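You operate a simulated robot arm through the tools that you are given. There is no shell and no other tool.

You are at the controls of a simulated two-armed robot. One attempt, no reset.

JOB
Crank down to LOW, clip the film tail in the clamp, wrap the card's turns.

The check looks at the end state, three seconds after you hand in, the way a careful person would. Anything else that was tipped, shoved, dropped, spilled or broken makes it a failure.

ROBOT AND FRAMES
Two 7-joint arms with fingered hands on one trunk that stands fixed in place. Base frame: the origin is at the foot of the trunk, x ahead of it, y to its left, z up. Units: cm, degrees, N and s.
The left shoulder is at [2.1, 20.8, 139.8], the right one opposite. With the tool pointing down near the work surface each hand reaches from about 10 to 94 cm from the base axis, measured 20 degrees to its own side. Payload 5 kg a hand.
The TCP of each hand is the grasp point between the finger pads, 4.8 cm short of the fingertips. In the tool frame z runs along the fingers and y along their closing line. The gripper opens to 16 cm; its body begins 5.6 cm behind the TCP. The gripper is a hand of 4 fingers: y runs from the thumb to the fingers, the wrist lies at [-2.6, -14.2, -25.2] in the tool frame, and closing takes about 1.5 s.
Orientation is that of the tool frame in the base frame, as a unit quaternion [x, y, z, w]. With the fingers straight down and the wrist toward the robot, the tool's x, y and z point along [0, 1, 0], [1, 0, 0] and [0, 0, -1] of the base frame.

CONTROLS
- The arms move only by the tool nudge_tool. It takes "left_targets", "right_targets" or both (then of equal length, played together; a hand with none holds still); each is one flat list of numbers, 6 for each row, row after row: the shift along the tool's x, y, z in units of 50 mm (1.0 is 50 mm), then the turn, a rotation vector about the tool's x, y, z in units of 5 degrees (1.0 is 5 degrees). In form: [tx, ty, tz, rx, ry, rz, tx, ty, tz, rx, ry, rz, ...]. A call has 1 to 20 rows; each row shifts and turns the commanded pose from where the row before left it, along the tool's axes as they then stand. "left_hand" and "right_hand" are, for a hand that has rows, the closure, from 0 (fully open) to 1 (shut), set as the call begins (left out, the last holds). A call with a number of a shift or a turn outside -1 to 1 is refused whole. A row lasts 0.2 s, in which the tool goes at most 5 cm and 8.6 degrees; a call with a longer step from one row to the next is refused whole, and so is a gripper value outside its range. Where a pose cannot be reached the arm comes as near as it can. A force on the tool above 60 N (or 10 N above the force at the start of the call, whichever is more), or a blocked arm, ends the call early, and 0.2 s more pass. Each finger travels about 10.8 cm/s and halts on what it meets, pressing with about 29 N; the grip force reading is that of the motor and also rises with nothing between the fingers. The clock runs only during rows and for 0.2 s after the last one: add rows that do not move to give the fingers time. The reply holds the time, the measured pose of the TCP, the force on the tool along the base axes, the opening and the grip force, in the units named above and with some noise, with the torque about the TCP (base axes, N m) and any sound that the robot's microphone picked up.
- Cameras (640 x 400 px; columns grow to the right, rows downward): "scene" is now at [9.06, 1.98, 159.58]; the picture's right is [0.39, -0.92, -0.00], its down [-0.54, -0.23, -0.81] and it looks along [0.75, 0.32, -0.58] (base axes); focal length 214 px, centre (320, 200). "left" rides on the left gripper at [-8.7, -13.3, -18.9] in its tool frame; the picture's right is [-0.83, -0.26, 0.49], its down [0.51, -0.71, 0.49] and it looks along [0.22, 0.66, 0.72] (tool axes); focal length 238 px, centre (320, 200). "right" rides on the right gripper at [8.7, -13.3, -18.9] in its tool frame; the picture's right is [-0.83, 0.26, -0.49], its down [-0.51, -0.71, 0.49] and it looks along [-0.22, 0.66, 0.72] (tool axes); focal length 238 px, centre (320, 200). There is no depth. A picture from a camera that has moved, and an enlarged one, comes with that camera's place and axes in the base frame and with its lens. The place of the scene camera against the robot may be out by one fixed shift of up to 2.5 cm in any direction.
- grab_frame(camera): a new picture of that camera. It takes no simulated time.
- raise_lower(by): moves the trunk up (or, below 0, down) by that many cm; the arms and the scene camera ride with it, the base frame stays. It gives what a move gives, with no picture.
- finger_targets(index, middle, ring, thumb_bend, thumb_turn, hand): sets how far each is bent, from 0 (flat) to 1 (curled in); at 0.3 the hand is open as for a grip, at 0.7 the pads meet at the TCP. One left out holds its place. A second passes; each finger stops where it meets its share of the squeeze, and holds until it gets a number again. A gripper value or a shape takes the hand back. It gives what a move gives, with no picture; readings hold the bend of each and the force on the fingers (four entries, about 0 where the hand has none), thumb and palm. thumb_turn goes from beside the hand (0) to across from the fingers (1), as for a grip.
- grasp_type(shape, hand): the hand has 4 fingers and takes this shape, open, in about a second: jaw (thumb against the fingers, like two jaws); tri (thumb and two fingers); tip (a fingertip pinch); poke (one finger out to press); point (the index stretched); flat (the hand flat); cup (the hand cupped); fist (a fist). The gripper value then closes the fingers along that shape, each until it touches; the sizes above hold for jaw. It gives what a move gives, with no picture.
- head_to(pan, tilt): turns the head with the scene camera to pan (to the left, within 86 degrees either way) and tilt (down, from -29 to 69), counted from straight ahead of the robot. It gives what a move gives.
- inspect(camera, box): a new picture of the part [left, top, right, bottom] of that camera's present view, enlarged. It takes no simulated time.
- sign_off(): hands the job in; it is judged then, once.

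Places have to be worked out from the pictures, the camera data and where the tool is seen. Open the grippers and draw the arms clear of the work before you hand the job in, unless the task says otherwise.

The tools are called after ">>>" as name(argument=value, ...) on one line, values as JSON. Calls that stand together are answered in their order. nudge_tool: Moves the arms, as the interface text tells. Its arguments: {"type":"object","properties":{"left_targets":{"type":"array","items":{"type":"number"}},"left_hand":{"type":"number"},"right_targets":{"type":"array","items":{"type":"number"}},"right_hand":{"type":"number"}},"required":[]} The other tools are called the same way: raise_lower (by) moves the trunk up or down; grasp_type (shape, hand) gives the hand a shape; finger_targets (index, middle, ring, thumb_bend, thumb_turn, hand) moves the fingers one by one; head_to (pan, tilt) turns the head that bears the scene camera; grab_frame (camera) takes a picture; inspect (camera, box) takes an enlarged picture of a part of a camera's view; sign_off () hands the job in.

At the start:

```text
t: 0.0
left_tcp_pos: [49.45, 50.65, 149.22]
left_ee_rot: [0.707, 0.707, 0.0, 0.0]
left_ft_force: [-0.5, 0.2, 0.7]
left_ft_torque: [-0.01, 0.02, -0.03]
left_width: 15.97
left_grasp_force: 0.1
left_shape: jaw
left_bend: [0.3, 0.3, 0.3, 0.3, 0.98]
left_finger forces: [0.0, 0.0, 0.1, 0.0, 0.1, 0.1]
right_tcp_pos: [73.74, -2.28, 150.9]
right_ee_rot: [0.707, 0.707, 0.0, 0.0]
right_ft_force: [-0.8, 0.4, -0.3]
right_ft_torque: [-0.02, 0.02, -0.02]
right_width: 15.94
right_grasp_force: 0.1
right_shape: jaw
right_bend: [0.3, 0.3, 0.3, 0.3, 0.98]
right_finger forces: [0.0, 0.0, 0.0, 0.0, 0.1, 0.0]
trunk travel left (down, up): [-40.0, 29.0]
head pan, tilt (commanded): [23.1, 35.5]
```

scene: 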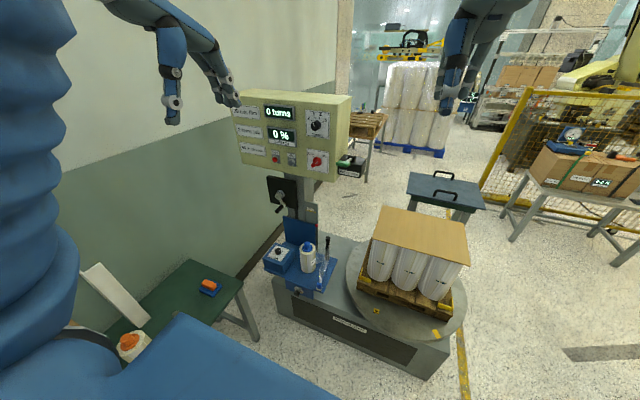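
right: 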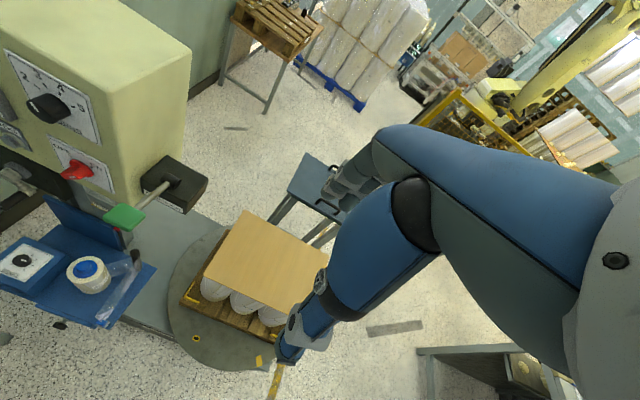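
left: 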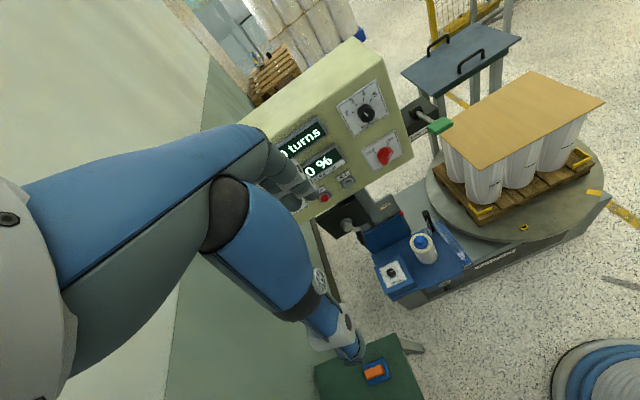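

I start by looking closer at the machine's panel, carriage and turntable to learn what each part is.

>>> inspect(camera="scene", box=[220, 80, 360, 190])

>>> inspect(camera="scene", box=[240, 170, 360, 310])

>>> inspect(camera="left", box=[240, 40, 440, 300])

>>> inspect(camera="right", box=[0, 0, 220, 340])

>>> inspect(camera="scene", box=[340, 160, 500, 360])

>>> inspect(camera="scene", box=[40, 240, 280, 400])

```text
3.64 times, centred on (290, 135) of scene
camera zoom: at [9.06, 1.98, 159.58], right [0.39, -0.92, 0.0], down [-0.54, -0.23, -0.81], along [0.75, 0.32, -0.58], focal length 780 px, centre (429, 436)
```

zoom: 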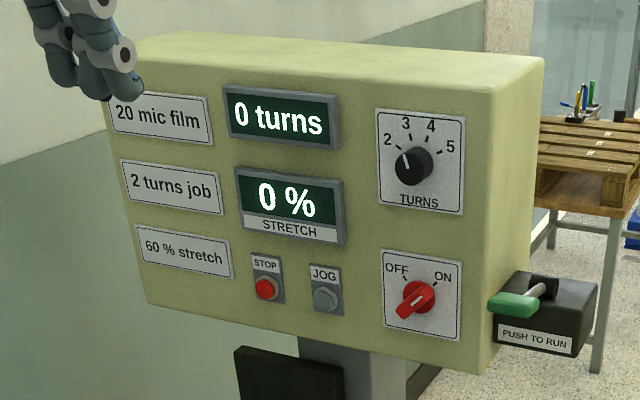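

```text
2.86 times, centred on (300, 240) of scene
camera zoom: at [9.06, 1.98, 159.58], right [0.39, -0.92, 0.0], down [-0.54, -0.23, -0.81], along [0.75, 0.32, -0.58], focal length 613 px, centre (377, 86)
```

zoom: 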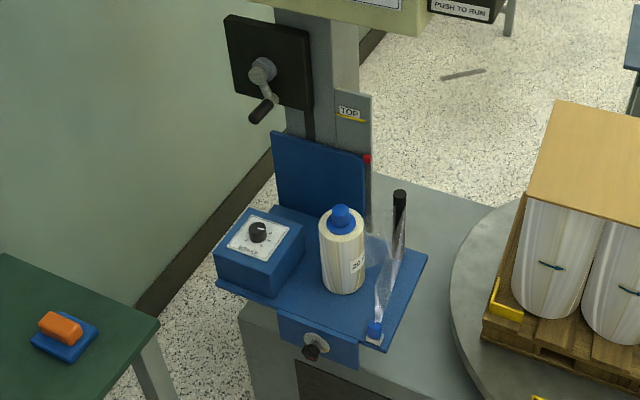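

```text
1.54 times, centred on (340, 170) of left
camera zoom: at [36.26, 41.99, 168.21], right [-0.26, -0.83, -0.49], down [-0.71, 0.51, -0.49], along [0.66, 0.22, -0.72], focal length 367 px, centre (289, 246)
```

zoom: 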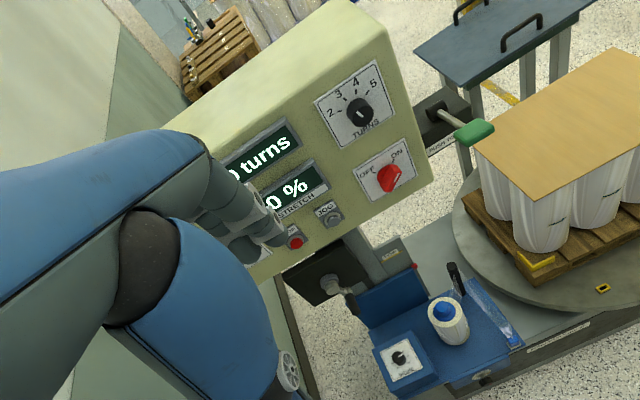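

```text
1.18 times, centred on (110, 170) of right
camera zoom: at [60.48, 6.36, 169.81], right [0.26, -0.83, 0.49], down [-0.71, -0.51, -0.49], along [0.66, -0.22, -0.72], focal length 280 px, centre (567, 235)
```

zoom: 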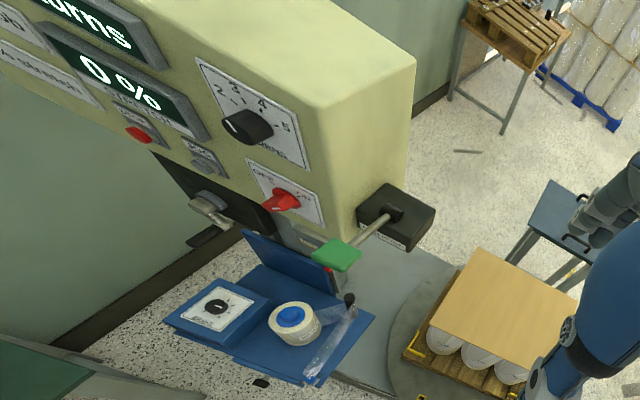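

```text
2.00 times, centred on (420, 260) of scene
camera zoom: at [9.06, 1.98, 159.58], right [0.39, -0.92, 0.0], down [-0.54, -0.23, -0.81], along [0.75, 0.32, -0.58], focal length 429 px, centre (120, 80)
```

zoom: 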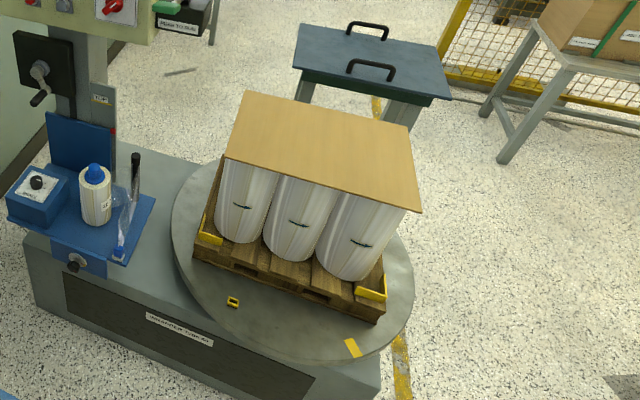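

```text
2.50 times, centred on (160, 320) of scene
camera zoom: at [9.06, 1.98, 159.58], right [0.39, -0.92, 0.0], down [-0.54, -0.23, -0.81], along [0.75, 0.32, -0.58], focal length 536 px, centre (720, -100)
```

zoom: 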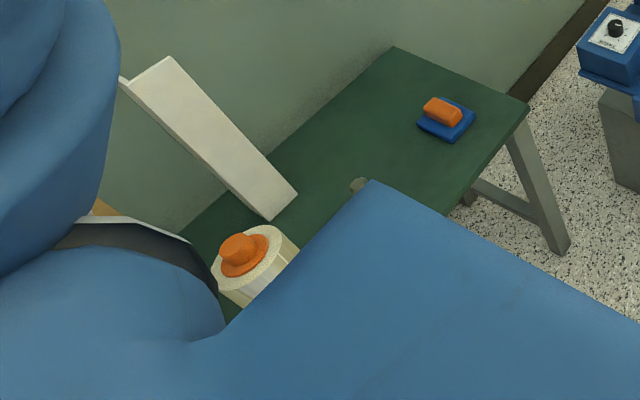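

The displays read 0 turns / 0 %, the job cards read 20 mic, 2 turns, 60 % stretch. I zoom in further on the dials, the carriage, the film roll and the turntable.

>>> inspect(camera="scene", box=[298, 100, 350, 180])

>>> inspect(camera="scene", box=[260, 235, 345, 305])

>>> inspect(camera="scene", box=[260, 170, 330, 240])

>>> inspect(camera="scene", box=[350, 260, 470, 350])

>>> inspect(camera="left", box=[360, 190, 480, 310])

>>> inspect(camera="right", box=[0, 200, 180, 340])

```text
5.00 times, centred on (324, 140) of scene
camera zoom: at [9.06, 1.98, 159.58], right [0.39, -0.92, 0.0], down [-0.54, -0.23, -0.81], along [0.75, 0.32, -0.58], focal length 1072 px, centre (300, 500)
```

zoom: 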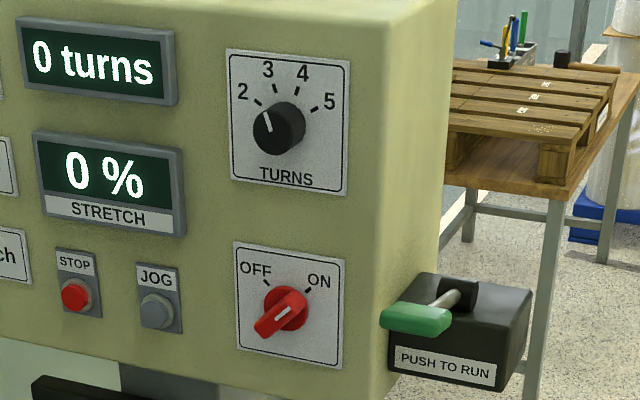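

```text
5.71 times, centred on (302, 270) of scene
camera zoom: at [9.06, 1.98, 159.58], right [0.39, -0.92, 0.0], down [-0.54, -0.23, -0.81], along [0.75, 0.32, -0.58], focal length 1226 px, centre (420, -200)
```

zoom: 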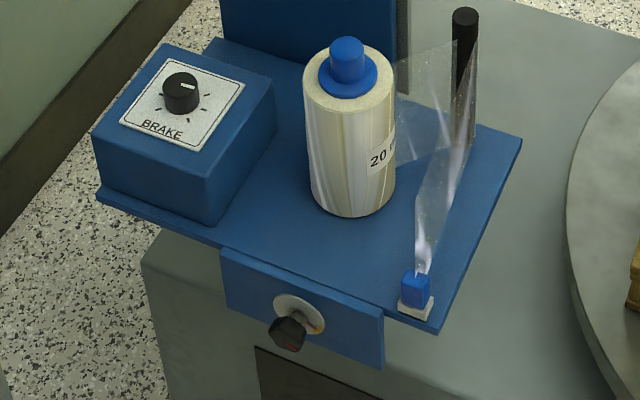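

```text
5.71 times, centred on (295, 205) of scene
camera zoom: at [9.06, 1.98, 159.58], right [0.39, -0.92, 0.0], down [-0.54, -0.23, -0.81], along [0.75, 0.32, -0.58], focal length 1226 px, centre (463, 171)
```

zoom: 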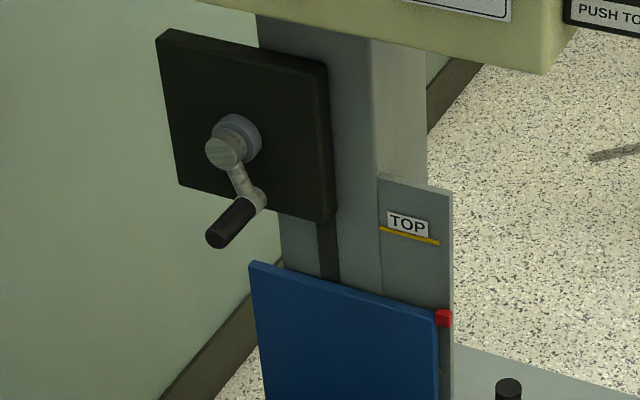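

```text
4.44 times, centred on (410, 305) of scene
camera zoom: at [9.06, 1.98, 159.58], right [0.39, -0.92, 0.0], down [-0.54, -0.23, -0.81], along [0.75, 0.32, -0.58], focal length 953 px, centre (-80, -267)
```

zoom: 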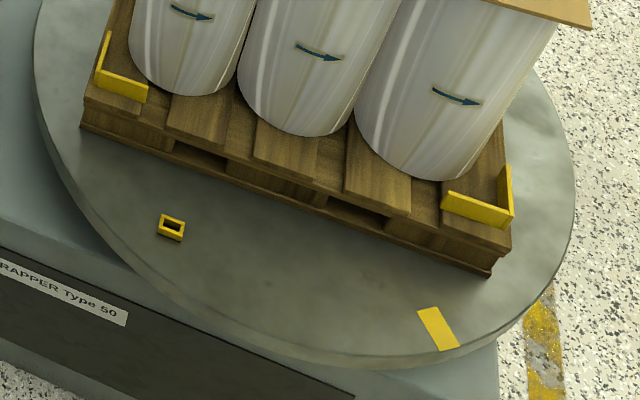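

```text
3.33 times, centred on (420, 250) of left
camera zoom: at [36.26, 41.99, 168.21], right [-0.26, -0.83, -0.49], down [-0.71, 0.51, -0.49], along [0.66, 0.22, -0.72], focal length 794 px, centre (-13, 33)
```

zoom: 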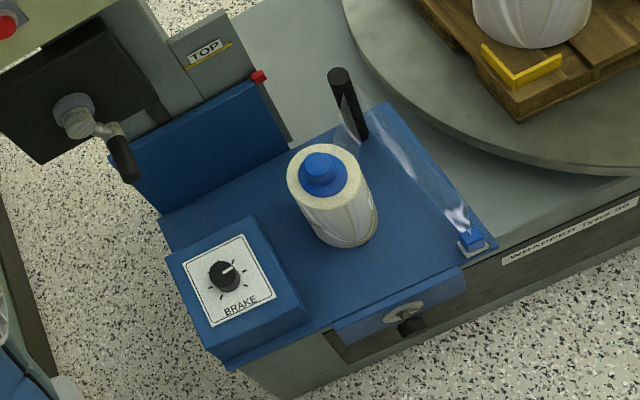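

```text
2.86 times, centred on (90, 270) of right
camera zoom: at [60.48, 6.36, 169.81], right [0.26, -0.83, 0.49], down [-0.71, -0.51, -0.49], along [0.66, -0.22, -0.72], focal length 681 px, centre (977, 0)
```

zoom: 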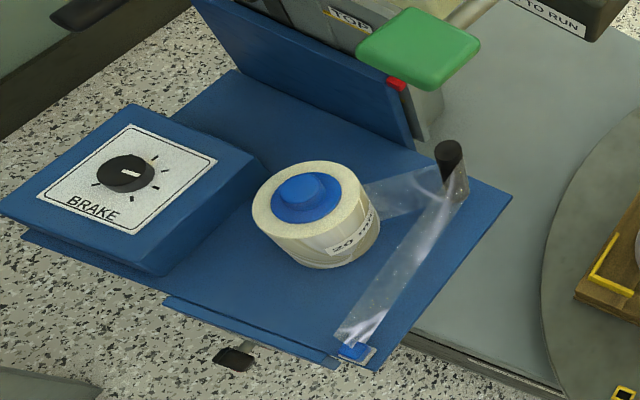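

Zoomed pictures are re-rendered sharply, so I zoom tighter on dial pointers, the carriage lock knob, tail tab, clamp and mast marks.

>>> inspect(camera="scene", box=[304, 108, 330, 134])

>>> inspect(camera="scene", box=[304, 146, 340, 174])

>>> inspect(camera="scene", box=[270, 242, 300, 262])

>>> inspect(camera="scene", box=[285, 275, 345, 305])

>>> inspect(camera="scene", box=[365, 300, 390, 320])

>>> inspect(camera="scene", box=[300, 195, 335, 275])

>>> inspect(camera="left", box=[395, 235, 480, 300])

>>> inspect(camera="left", box=[376, 255, 412, 290])

```text
15.38 times, centred on (317, 121) of scene
camera zoom: at [9.06, 1.98, 159.58], right [0.39, -0.92, 0.0], down [-0.54, -0.23, -0.81], along [0.75, 0.32, -0.58], focal length 3300 px, centre (366, 1415)
```

zoom: 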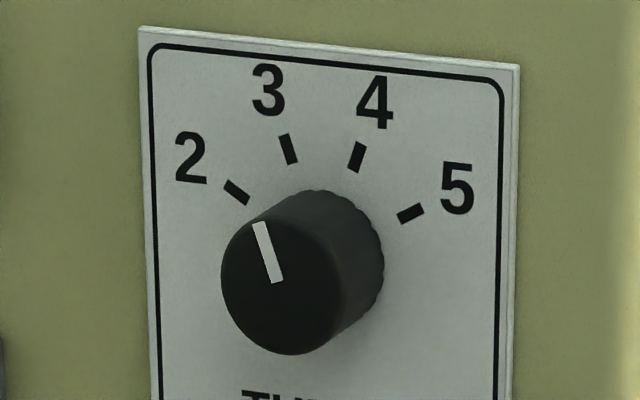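

```text
14.29 times, centred on (322, 160) of scene
camera zoom: at [9.06, 1.98, 159.58], right [0.39, -0.92, 0.0], down [-0.54, -0.23, -0.81], along [0.75, 0.32, -0.58], focal length 3064 px, centre (291, 771)
```

zoom: 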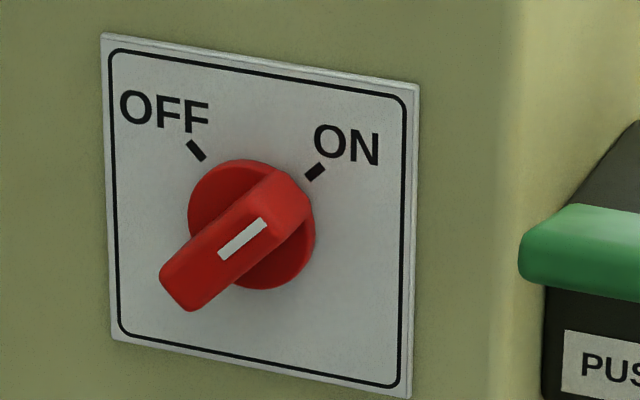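

```text
16.00 times, centred on (285, 252) of scene
camera zoom: at [9.06, 1.98, 159.58], right [0.39, -0.92, 0.0], down [-0.54, -0.23, -0.81], along [0.75, 0.32, -0.58], focal length 3432 px, centre (880, -632)
```

zoom: 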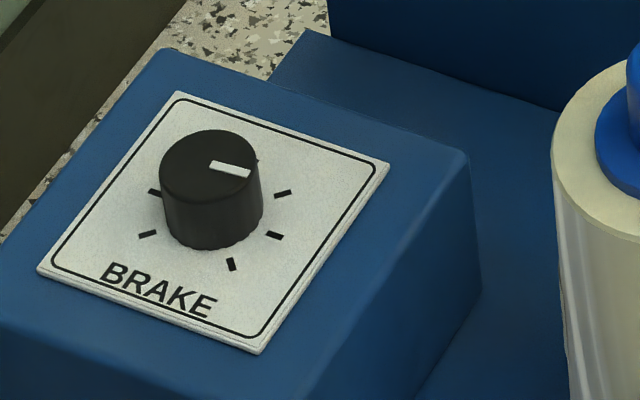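

```text
10.67 times, centred on (315, 290) of scene
camera zoom: at [9.06, 1.98, 159.58], right [0.39, -0.92, 0.0], down [-0.54, -0.23, -0.81], along [0.75, 0.32, -0.58], focal length 2288 px, centre (373, -760)
```

zoom: 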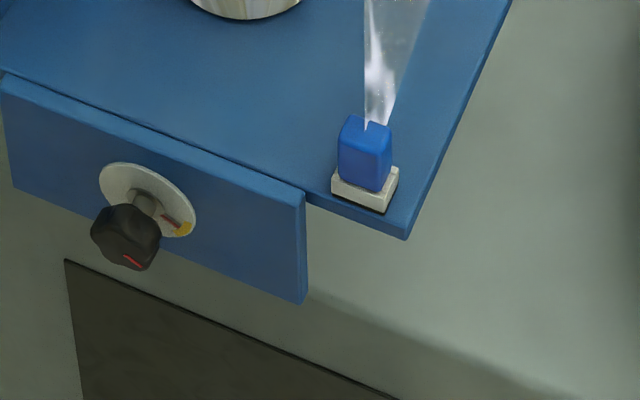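

```text
16.00 times, centred on (378, 310) of scene
camera zoom: at [9.06, 1.98, 159.58], right [0.39, -0.92, 0.0], down [-0.54, -0.23, -0.81], along [0.75, 0.32, -0.58], focal length 3432 px, centre (-600, -1560)
```

zoom: 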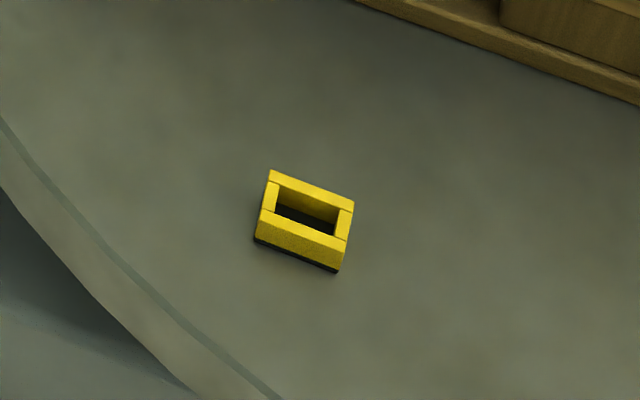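

```text
5.00 times, centred on (318, 235) of scene
camera zoom: at [9.06, 1.98, 159.58], right [0.39, -0.92, 0.0], down [-0.54, -0.23, -0.81], along [0.75, 0.32, -0.58], focal length 1072 px, centre (332, 25)
```

zoom: 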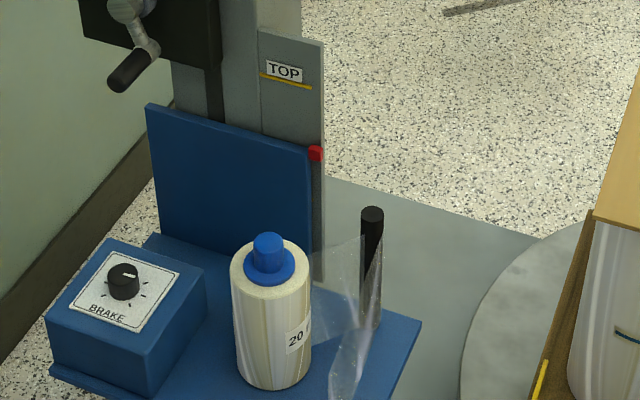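

```text
6.15 times, centred on (438, 268) of left
camera zoom: at [36.26, 41.99, 168.21], right [-0.26, -0.83, -0.49], down [-0.71, 0.51, -0.49], along [0.66, 0.22, -0.72], focal length 1467 px, centre (-403, -215)
```

zoom: 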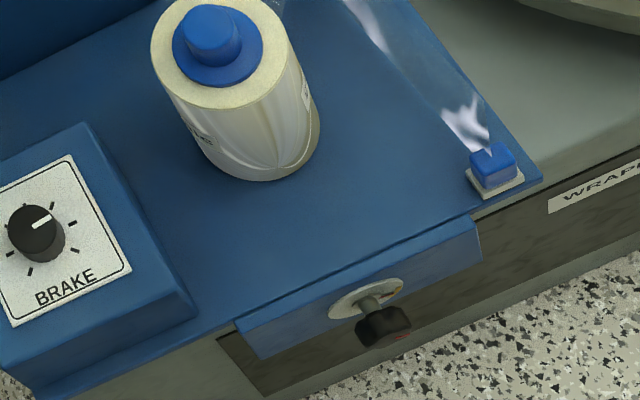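

```text
11.43 times, centred on (394, 272) of left
camera zoom: at [36.26, 41.99, 168.21], right [-0.26, -0.83, -0.49], down [-0.71, 0.51, -0.49], along [0.66, 0.22, -0.72], focal length 2724 px, centre (-526, -629)
```

zoom: 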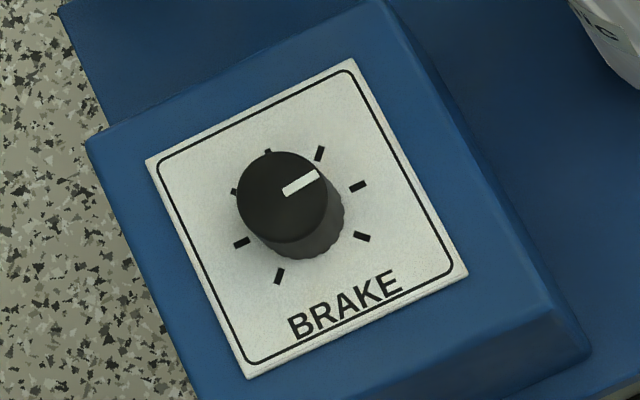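

The TURNS knob points at 3 while the card says 2, the power switch is at ON. I zoom in on the front knob of the carriage, the crank, the run lever and the notes around to understand them.

>>> inspect(camera="scene", box=[290, 284, 308, 300])

>>> inspect(camera="scene", box=[268, 180, 300, 215])

>>> inspect(camera="left", box=[390, 90, 470, 150])

>>> inspect(camera="right", box=[90, 150, 220, 240])

>>> inspect(camera="scene", box=[315, 290, 375, 345])

>>> inspect(camera="scene", box=[300, 255, 330, 280])

>>> inspect(camera="left", box=[430, 100, 600, 250])

```text
16.00 times, centred on (299, 292) of scene
camera zoom: at [9.06, 1.98, 159.58], right [0.39, -0.92, 0.0], down [-0.54, -0.23, -0.81], along [0.75, 0.32, -0.58], focal length 3432 px, centre (656, -1272)
```

zoom: 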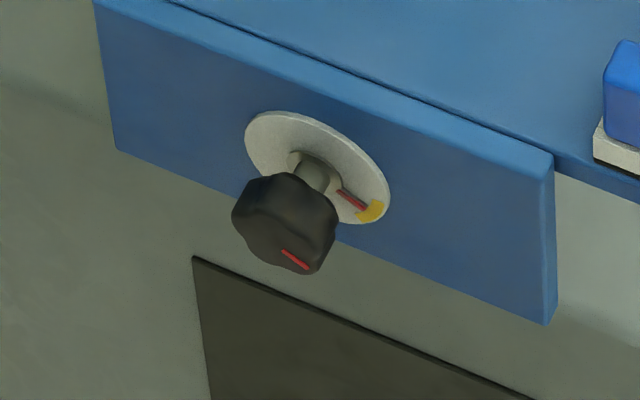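

```text
11.43 times, centred on (284, 198) of scene
camera zoom: at [9.06, 1.98, 159.58], right [0.39, -0.92, 0.0], down [-0.54, -0.23, -0.81], along [0.75, 0.32, -0.58], focal length 2451 px, centre (731, 229)
```

zoom: 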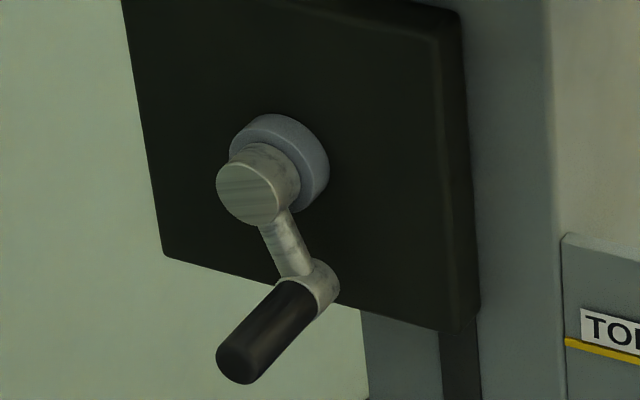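

```text
6.67 times, centred on (430, 120) of left
camera zoom: at [36.26, 41.99, 168.21], right [-0.26, -0.83, -0.49], down [-0.71, 0.51, -0.49], along [0.66, 0.22, -0.72], focal length 1589 px, centre (-413, 733)
```

zoom: 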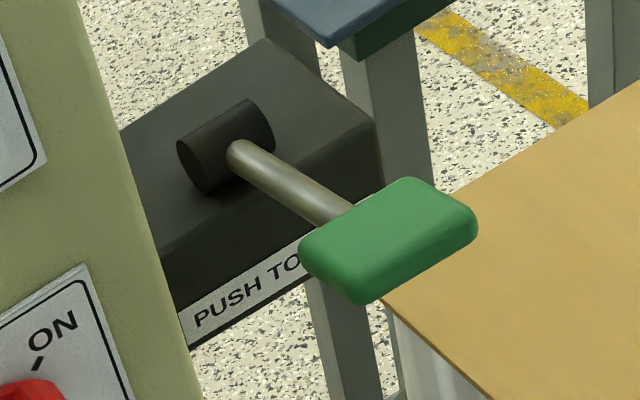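

```text
4.44 times, centred on (155, 195) of right
camera zoom: at [60.48, 6.36, 169.81], right [0.26, -0.83, 0.49], down [-0.71, -0.51, -0.49], along [0.66, -0.22, -0.72], focal length 1059 px, centre (1053, 222)
```

zoom: 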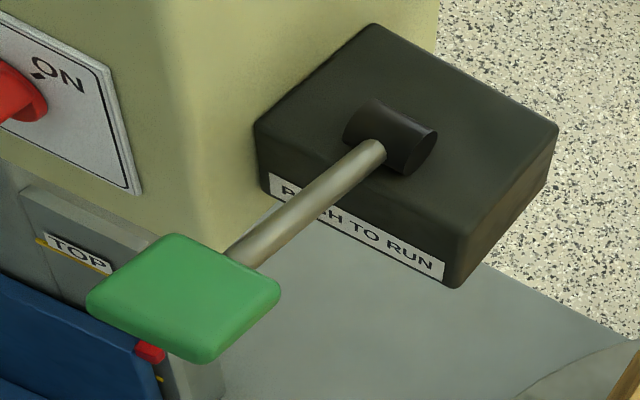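

```text
7.27 times, centred on (345, 318) of scene
camera zoom: at [9.06, 1.98, 159.58], right [0.39, -0.92, 0.0], down [-0.54, -0.23, -0.81], along [0.75, 0.32, -0.58], focal length 1560 px, centre (138, -654)
```

zoom: 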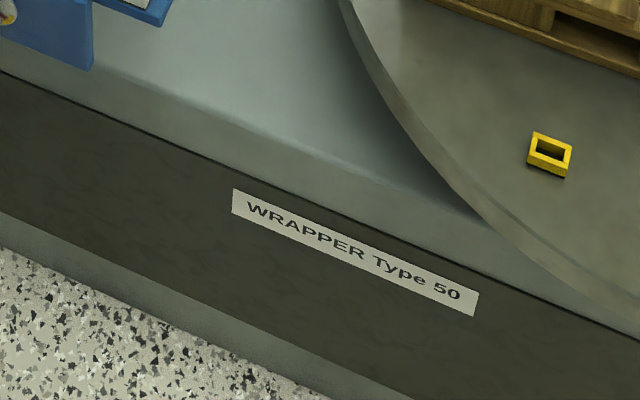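

```text
16.00 times, centred on (315, 268) of scene
camera zoom: at [9.06, 1.98, 159.58], right [0.39, -0.92, 0.0], down [-0.54, -0.23, -0.81], along [0.75, 0.32, -0.58], focal length 3432 px, centre (400, -880)
```

zoom: 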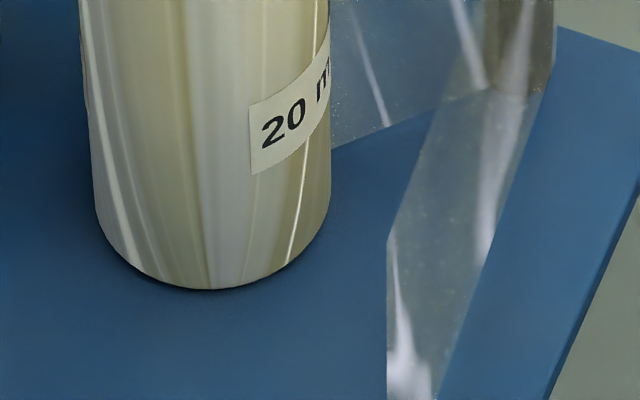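

```text
2.67 times, centred on (515, 175) of left
camera zoom: at [36.26, 41.99, 168.21], right [-0.26, -0.83, -0.49], down [-0.71, 0.51, -0.49], along [0.66, 0.22, -0.72], focal length 636 px, centre (-200, 267)
```

zoom: 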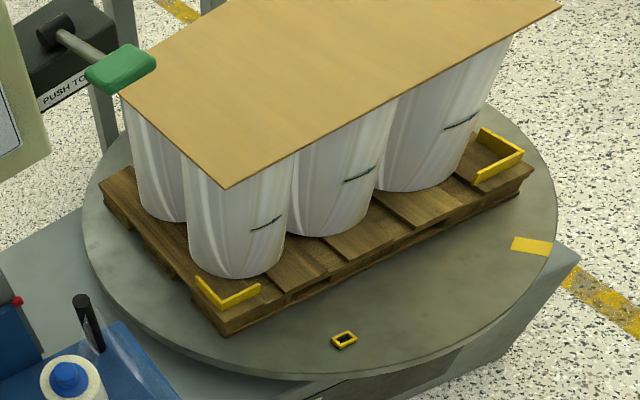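

The front knob on the carriage looks like a lock with a red pointer and a yellow mark; I'll examine that later from closer. First I turn the left hand to point forward (rotation about tool x by -90°) so it can handle the TURNS knob.

>>> nudge_tool(left_targets=[0, 0, 0, -1, 0, 0, 0, 0, 0, -1, 0, 0, 0, 0, 0, -1, 0, 0, 0, 0, 0, -1, 0, 0, 0, 0, 0, -1, 0, 0, 0, 0, 0, -1, 0, 0, 0, 0, 0, -1, 0, 0, 0, 0, 0, -1, 0, 0, 0, 0, 0, -1, 0, 0, 0, 0, 0, -1, 0, 0, 0, 0, 0, -1, 0, 0, 0, 0, 0, -1, 0, 0, 0, 0, 0, -1, 0, 0, 0, 0, 0, -1, 0, 0, 0, 0, 0, -1, 0, 0, 0, 0, 0, -1, 0, 0, 0, 0, 0, -1, 0, 0, 0, 0, 0, -1, 0, 0])

```text
t: 3.8
left_tcp_pos: [50.67, 52.76, 149.8]
left_ee_rot: [0.499, 0.5, 0.5, 0.5]
left_ft_force: [-0.3, 0.9, 0.4]
left_ft_torque: [0.02, -0.02, -0.06]
left_width: 15.97
left_grasp_force: 0.0
left_shape: jaw
left_bend: [0.3, 0.3, 0.3, 0.3, 0.98]
left_finger forces: [0.1, 0.0, 0.0, 0.0, 0.0, 0.0]
left hand out of reach, approached as far as the arm can: row 12, 13, 14
right_tcp_pos: [73.62, -2.0, 150.84]
right_ee_rot: [0.707, 0.707, -0.001, 0.001]
right_ft_force: [-0.7, 1.6, 0.7]
right_ft_torque: [-0.18, -0.08, -0.06]
right_width: 15.97
right_grasp_force: 0.0
right_shape: jaw
right_bend: [0.3, 0.3, 0.3, 0.3, 0.98]
right_finger forces: [0.1, 0.1, 0.1, 0.1, 0.1, 0.1]
trunk travel left (down, up): [-40.0, 29.0]
head pan, tilt (commanded): [23.1, 35.5]
```

The left hand now points forward at about (50.7, 52.8, 149.8). I look at it with scene and left cameras.

>>> grab_frame(camera="scene")

>>> grab_frame(camera="left")

```text
taken
camera scene: at [9.01, 2.22, 159.57], right [0.39, -0.92, 0.0], down [-0.53, -0.23, -0.81], along [0.75, 0.32, -0.58], focal length 214 px, centre (320, 200)
```

scene: 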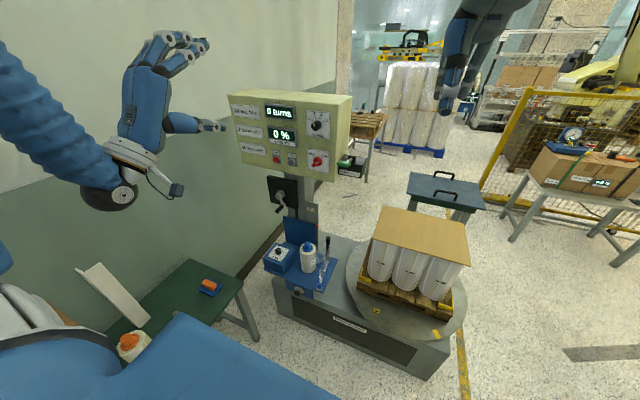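

```text
taken
camera left: at [31.88, 43.94, 136.46], right [0.49, -0.83, -0.26], down [0.49, 0.51, -0.71], along [0.72, 0.22, 0.66], focal length 238 px, centre (320, 200)
```

left: 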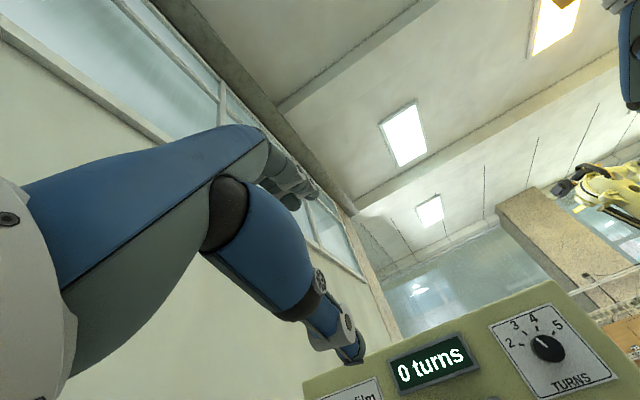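

The hand shows three fingers above and the thumb below. I try the "tip" pinch shape to see how the fingertips lie for turning a small knob.

>>> grasp_type(hand="left", shape="tip")

>>> inspect(camera="scene", box=[80, 20, 240, 220])

>>> inspect(camera="left", box=[180, 100, 400, 380])

```text
t: 4.7
left_tcp_pos: [50.78, 52.4, 149.86]
left_ee_rot: [0.5, 0.5, 0.5, 0.5]
left_ft_force: [0.4, 0.8, -0.2]
left_ft_torque: [0.02, -0.01, 0.04]
left_width: 15.95
left_grasp_force: 0.1
left_shape: tip
left_bend: [0.3, 0.98, 0.99, 0.3, 0.98]
left_finger forces: [0.1, 0.1, 0.0, 0.0, 0.0, 0.0]
right_tcp_pos: [73.78, -2.33, 150.82]
right_ee_rot: [0.707, 0.707, 0.0, 0.0]
right_ft_force: [0.3, -0.8, -0.7]
right_ft_torque: [0.04, 0.01, 0.03]
right_width: 15.98
right_grasp_force: 0.1
right_shape: jaw
right_bend: [0.3, 0.3, 0.3, 0.3, 0.98]
right_finger forces: [0.0, 0.0, 0.0, 0.1, 0.0, 0.0]
trunk travel left (down, up): [-40.0, 29.0]
head pan, tilt (commanded): [23.1, 35.5]
```

```text
2.00 times, centred on (160, 120) of scene
camera zoom: at [9.08, 1.98, 159.58], right [0.39, -0.92, 0.0], down [-0.54, -0.23, -0.81], along [0.75, 0.32, -0.58], focal length 429 px, centre (640, 360)
```

zoom: 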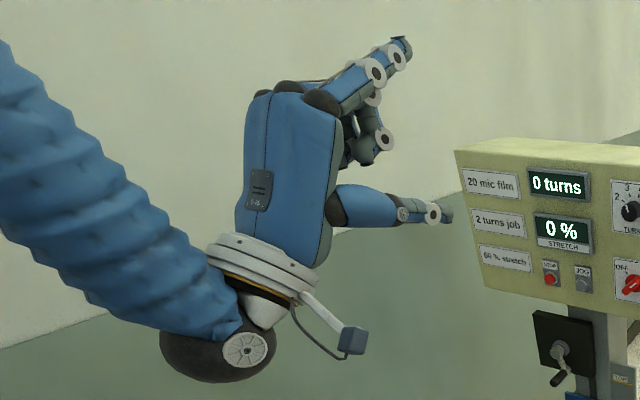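

```text
1.43 times, centred on (290, 240) of left
camera zoom: at [31.92, 43.71, 136.54], right [0.49, -0.83, -0.26], down [0.49, 0.51, -0.71], along [0.72, 0.22, 0.66], focal length 340 px, centre (363, 143)
```

zoom: 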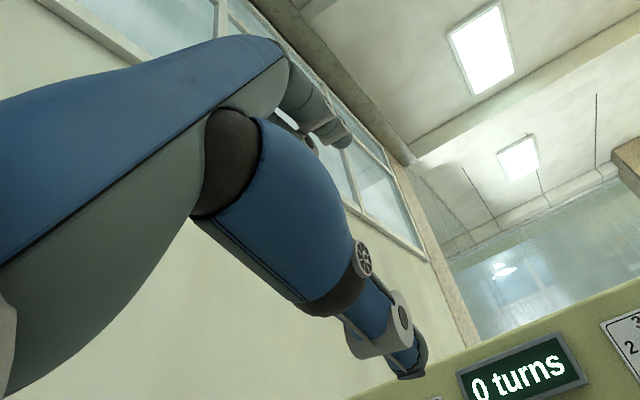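

I close the pinch in the air to see where the fingertips end relative to the TCP.

>>> nudge_tool(left_targets=[0, 0, 0, 0, 0, 0, 0, 0, 0, 0, 0, 0, 0, 0, 0, 0, 0, 0, 0, 0, 0, 0, 0, 0, 0, 0, 0, 0, 0, 0, 0, 0, 0, 0, 0, 0, 0, 0, 0, 0, 0, 0, 0, 0, 0, 0, 0, 0], left_hand=1.0)

>>> inspect(camera="scene", box=[130, 50, 250, 160])

>>> inspect(camera="left", box=[180, 100, 400, 380])

>>> inspect(camera="right", box=[0, 0, 200, 130])

```text
t: 6.5
left_tcp_pos: [50.66, 52.46, 149.85]
left_ee_rot: [0.5, 0.5, 0.5, 0.5]
left_ft_force: [0.2, -0.2, -0.1]
left_ft_torque: [-0.01, 0.01, 0.0]
left_width: 0.01
left_grasp_force: 28.7
left_shape: tip
left_bend: [0.7, 1.0, 1.0, 0.62, 1.0]
left_finger forces: [0.0, 0.0, 0.0, 0.0, 0.0, 0.1]
right_tcp_pos: [73.7, -2.18, 150.79]
right_ee_rot: [0.707, 0.707, 0.0, 0.0]
right_ft_force: [0.2, -0.7, -0.3]
right_ft_torque: [0.02, -0.03, 0.01]
right_width: 15.95
right_grasp_force: 0.0
right_shape: jaw
right_bend: [0.3, 0.3, 0.3, 0.3, 0.98]
right_finger forces: [0.1, 0.0, 0.0, 0.0, 0.1, 0.0]
trunk travel left (down, up): [-40.0, 29.0]
head pan, tilt (commanded): [23.1, 35.5]
```

```text
3.64 times, centred on (190, 105) of scene
camera zoom: at [9.05, 2.0, 159.58], right [0.39, -0.92, 0.0], down [-0.54, -0.23, -0.81], along [0.75, 0.32, -0.58], focal length 780 px, centre (793, 546)
```

zoom: 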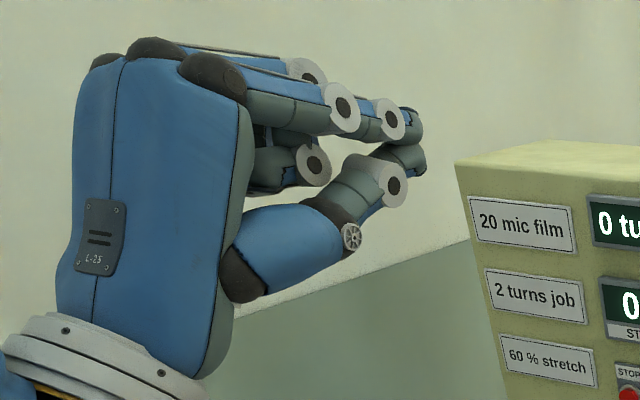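

```text
1.43 times, centred on (290, 240) of left
camera zoom: at [31.89, 43.74, 136.53], right [0.49, -0.83, -0.26], down [0.49, 0.51, -0.71], along [0.72, 0.22, 0.66], focal length 340 px, centre (363, 143)
```

zoom: 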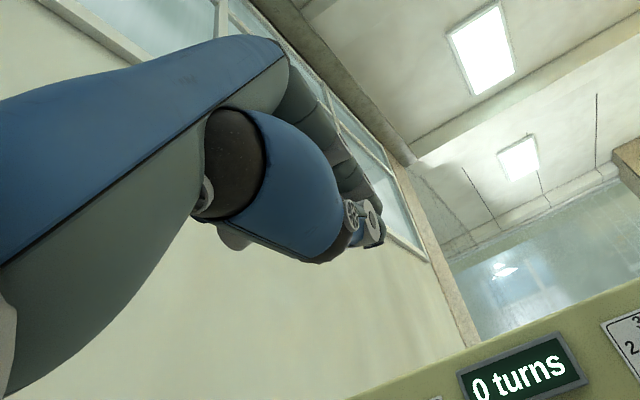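

```text
3.08 times, centred on (100, 65) of right
camera zoom: at [60.48, 6.37, 169.82], right [0.26, -0.83, 0.49], down [-0.71, -0.51, -0.49], along [0.66, -0.22, -0.72], focal length 733 px, centre (997, 615)
```

zoom: 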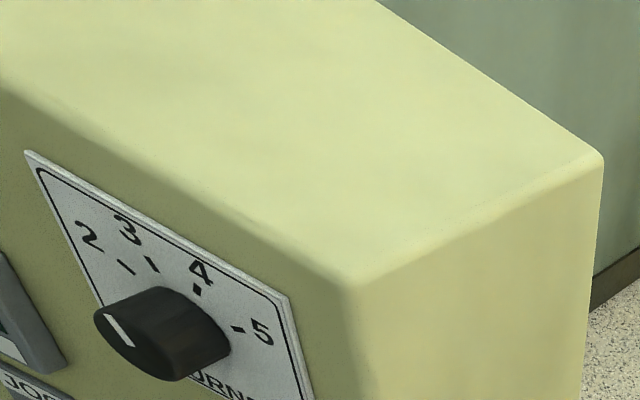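

Pinching, the tips meet about 4.8 cm ahead of the TCP, which suits a short knob. Knob front triangulates to about (80.5, 35.4, 135.7); I move to a standoff at x≈65 with the pinch half open, then pre-rotate +40° about the finger axis so the later −35° turn ends near upright.

>>> nudge_tool(left_targets=[-0.57, -0.472, 0.477, 0, 0, 0, -0.57, -0.472, 0.477, 0, 0, 0, -0.57, -0.472, 0.477, 0, 0, 0, -0.57, -0.472, 0.477, 0, 0, 0, -0.57, -0.472, 0.477, 0, 0, 0, -0.57, -0.472, 0.477, 0, 0, 0, 0, 0, 0, 0, 0, 1, 0, 0, 0, 0, 0, 1, 0, 0, 0, 0, 0, 1, 0, 0, 0, 0, 0, 1, 0, 0, 0, 0, 0, 1, 0, 0, 0, 0, 0, 1, 0, 0, 0, 0, 0, 1, 0, 0, 0, 0, 0, 1], left_hand=0.55)

>>> grab_frame(camera="scene")

>>> grab_frame(camera="left")

>>> grab_frame(camera="right")

```text
t: 9.5
left_tcp_pos: [65.01, 35.3, 135.75]
left_ee_rot: [0.641, 0.298, 0.641, 0.298]
left_ft_force: [0.7, 0.5, -0.1]
left_ft_torque: [0.02, 0.01, 0.03]
left_width: 7.17
left_grasp_force: 0.1
left_shape: tip
left_bend: [0.73, 0.98, 0.99, 0.71, 1.0]
left_finger forces: [0.1, 0.1, 0.1, 0.0, 0.0, 0.1]
right_tcp_pos: [73.83, -2.14, 150.74]
right_ee_rot: [0.707, 0.707, 0.001, 0.0]
right_ft_force: [-0.5, -0.4, 0.0]
right_ft_torque: [0.03, -0.02, -0.01]
right_width: 15.96
right_grasp_force: 0.0
right_shape: jaw
right_bend: [0.3, 0.3, 0.3, 0.3, 0.98]
right_finger forces: [0.0, 0.0, 0.0, 0.1, 0.1, 0.1]
trunk travel left (down, up): [-40.0, 29.0]
head pan, tilt (commanded): [23.1, 35.5]
```

```text
taken
camera scene: at [9.06, 1.93, 159.58], right [0.39, -0.92, 0.0], down [-0.54, -0.23, -0.81], along [0.75, 0.32, -0.58], focal length 214 px, centre (320, 200)
```

scene: 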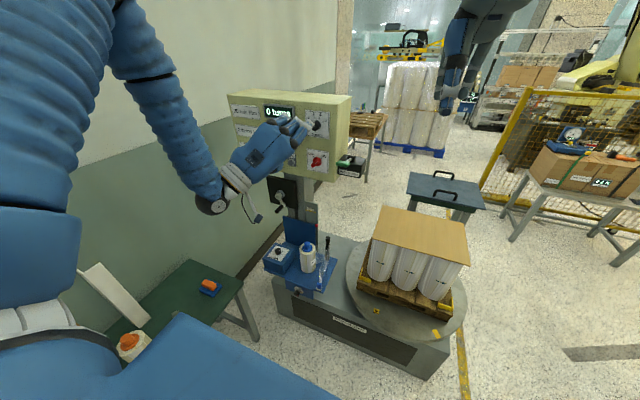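

```text
taken
camera left: at [46.15, 37.11, 119.99], right [0.49, -0.47, -0.74], down [0.49, 0.84, -0.22], along [0.72, -0.26, 0.64], focal length 238 px, centre (320, 200)
```

left: 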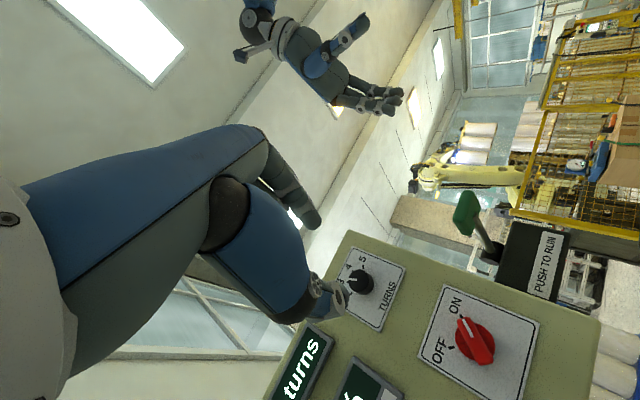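

```text
taken
camera right: at [60.5, 6.3, 169.81], right [0.26, -0.83, 0.49], down [-0.71, -0.51, -0.49], along [0.66, -0.22, -0.72], focal length 238 px, centre (320, 200)
```

right: 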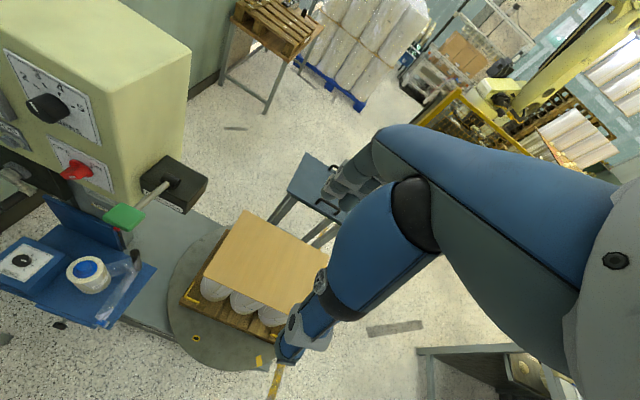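

I zoom in on the fingertips and knob from each camera to refine alignment.

>>> inspect(camera="scene", box=[220, 90, 350, 190])

>>> inspect(camera="left", box=[240, 130, 420, 350])

>>> inspect(camera="right", box=[0, 20, 130, 130])

```text
4.00 times, centred on (285, 140) of scene
camera zoom: at [9.06, 1.93, 159.58], right [0.39, -0.92, 0.0], down [-0.54, -0.23, -0.81], along [0.75, 0.32, -0.58], focal length 858 px, centre (460, 440)
```

zoom: 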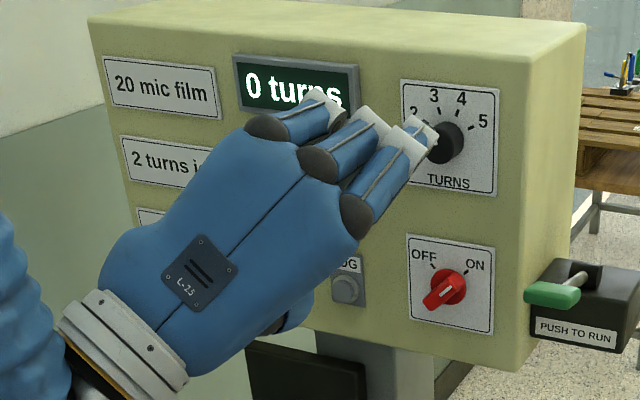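

```text
1.82 times, centred on (330, 240) of left
camera zoom: at [46.15, 37.11, 119.99], right [0.49, -0.47, -0.74], down [0.49, 0.84, -0.22], along [0.72, -0.26, 0.64], focal length 433 px, centre (302, 127)
```

zoom: 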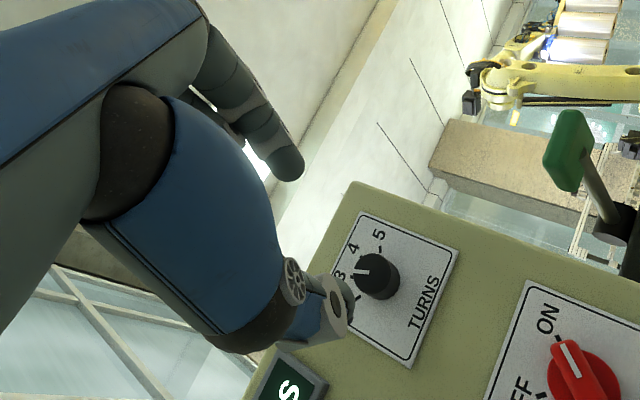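

```text
3.64 times, centred on (65, 75) of right
camera zoom: at [60.5, 6.3, 169.81], right [0.26, -0.83, 0.49], down [-0.71, -0.51, -0.49], along [0.66, -0.22, -0.72], focal length 867 px, centre (1247, 654)
```

zoom: 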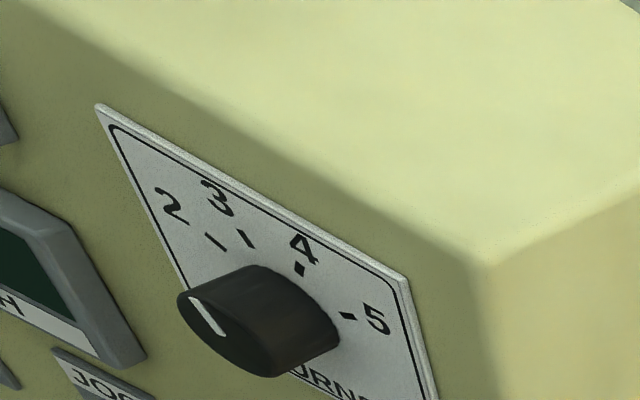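

The knob axis agrees at y≈35.4, z≈135.5. I advance 12 cm so the tips straddle the knob, then look again before closing.

>>> nudge_tool(left_targets=[0, 0, 0.6, 0, 0, 0, 0, 0, 0.6, 0, 0, 0, 0, 0, 0.6, 0, 0, 0, 0, 0, 0.6, 0, 0, 0])

>>> inspect(camera="scene", box=[270, 90, 350, 150])

>>> inspect(camera="left", box=[240, 130, 420, 350])

>>> inspect(camera="right", box=[0, 20, 130, 130])

```text
t: 10.5
left_tcp_pos: [76.71, 35.24, 135.97]
left_ee_rot: [0.641, 0.298, 0.641, 0.3]
left_ft_force: [-12.5, -0.6, -1.0]
left_ft_torque: [0.13, -0.05, -0.44]
left_width: 7.25
left_grasp_force: 0.0
left_shape: tip
left_bend: [0.73, 0.98, 0.99, 0.71, 1.0]
left_finger forces: [10.8, 0.0, 0.1, 0.1, 2.1, 0.0]
right_tcp_pos: [73.28, -2.15, 151.01]
right_ee_rot: [0.707, 0.707, 0.001, 0.001]
right_ft_force: [-1.4, 0.0, 2.6]
right_ft_torque: [-0.03, -0.2, -0.03]
right_width: 15.97
right_grasp_force: 0.1
right_shape: jaw
right_bend: [0.3, 0.3, 0.3, 0.3, 0.98]
right_finger forces: [0.0, 0.1, 0.0, 0.0, 0.0, 0.0]
trunk travel left (down, up): [-40.0, 29.0]
head pan, tilt (commanded): [23.1, 35.5]
```

```text
6.67 times, centred on (310, 120) of scene
camera zoom: at [8.58, 1.96, 159.6], right [0.39, -0.92, 0.0], down [-0.53, -0.23, -0.81], along [0.75, 0.32, -0.58], focal length 1430 px, centre (387, 733)
```

zoom: 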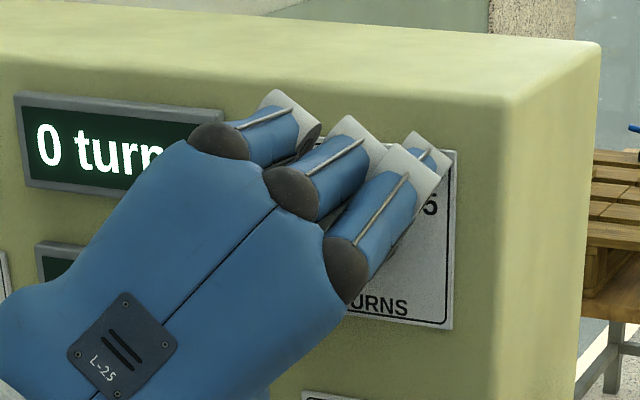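

```text
1.82 times, centred on (330, 240) of left
camera zoom: at [57.85, 37.16, 120.13], right [0.49, -0.47, -0.73], down [0.49, 0.84, -0.22], along [0.72, -0.25, 0.64], focal length 433 px, centre (302, 127)
```

zoom: 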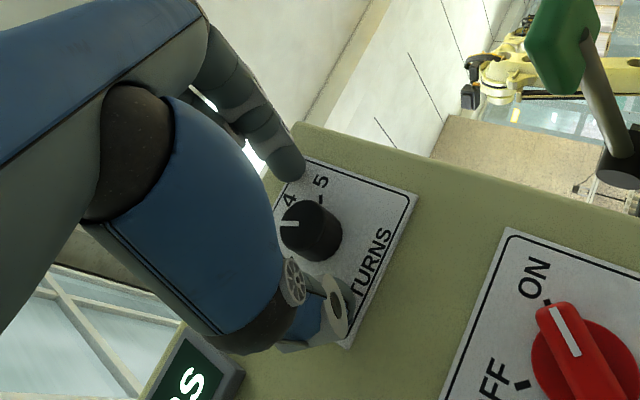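

```text
3.64 times, centred on (65, 75) of right
camera zoom: at [59.93, 6.41, 170.03], right [0.26, -0.83, 0.49], down [-0.71, -0.51, -0.49], along [0.66, -0.22, -0.72], focal length 867 px, centre (1247, 654)
```

zoom: 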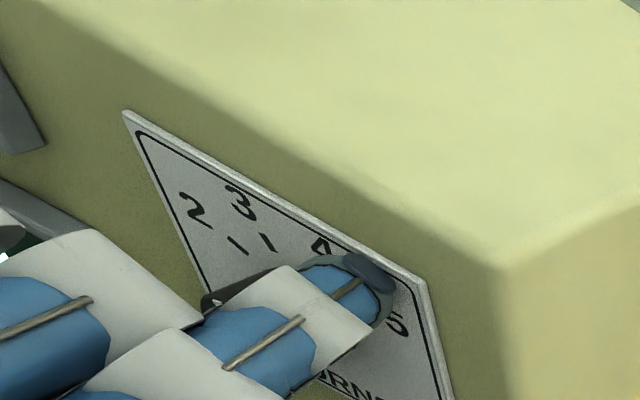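

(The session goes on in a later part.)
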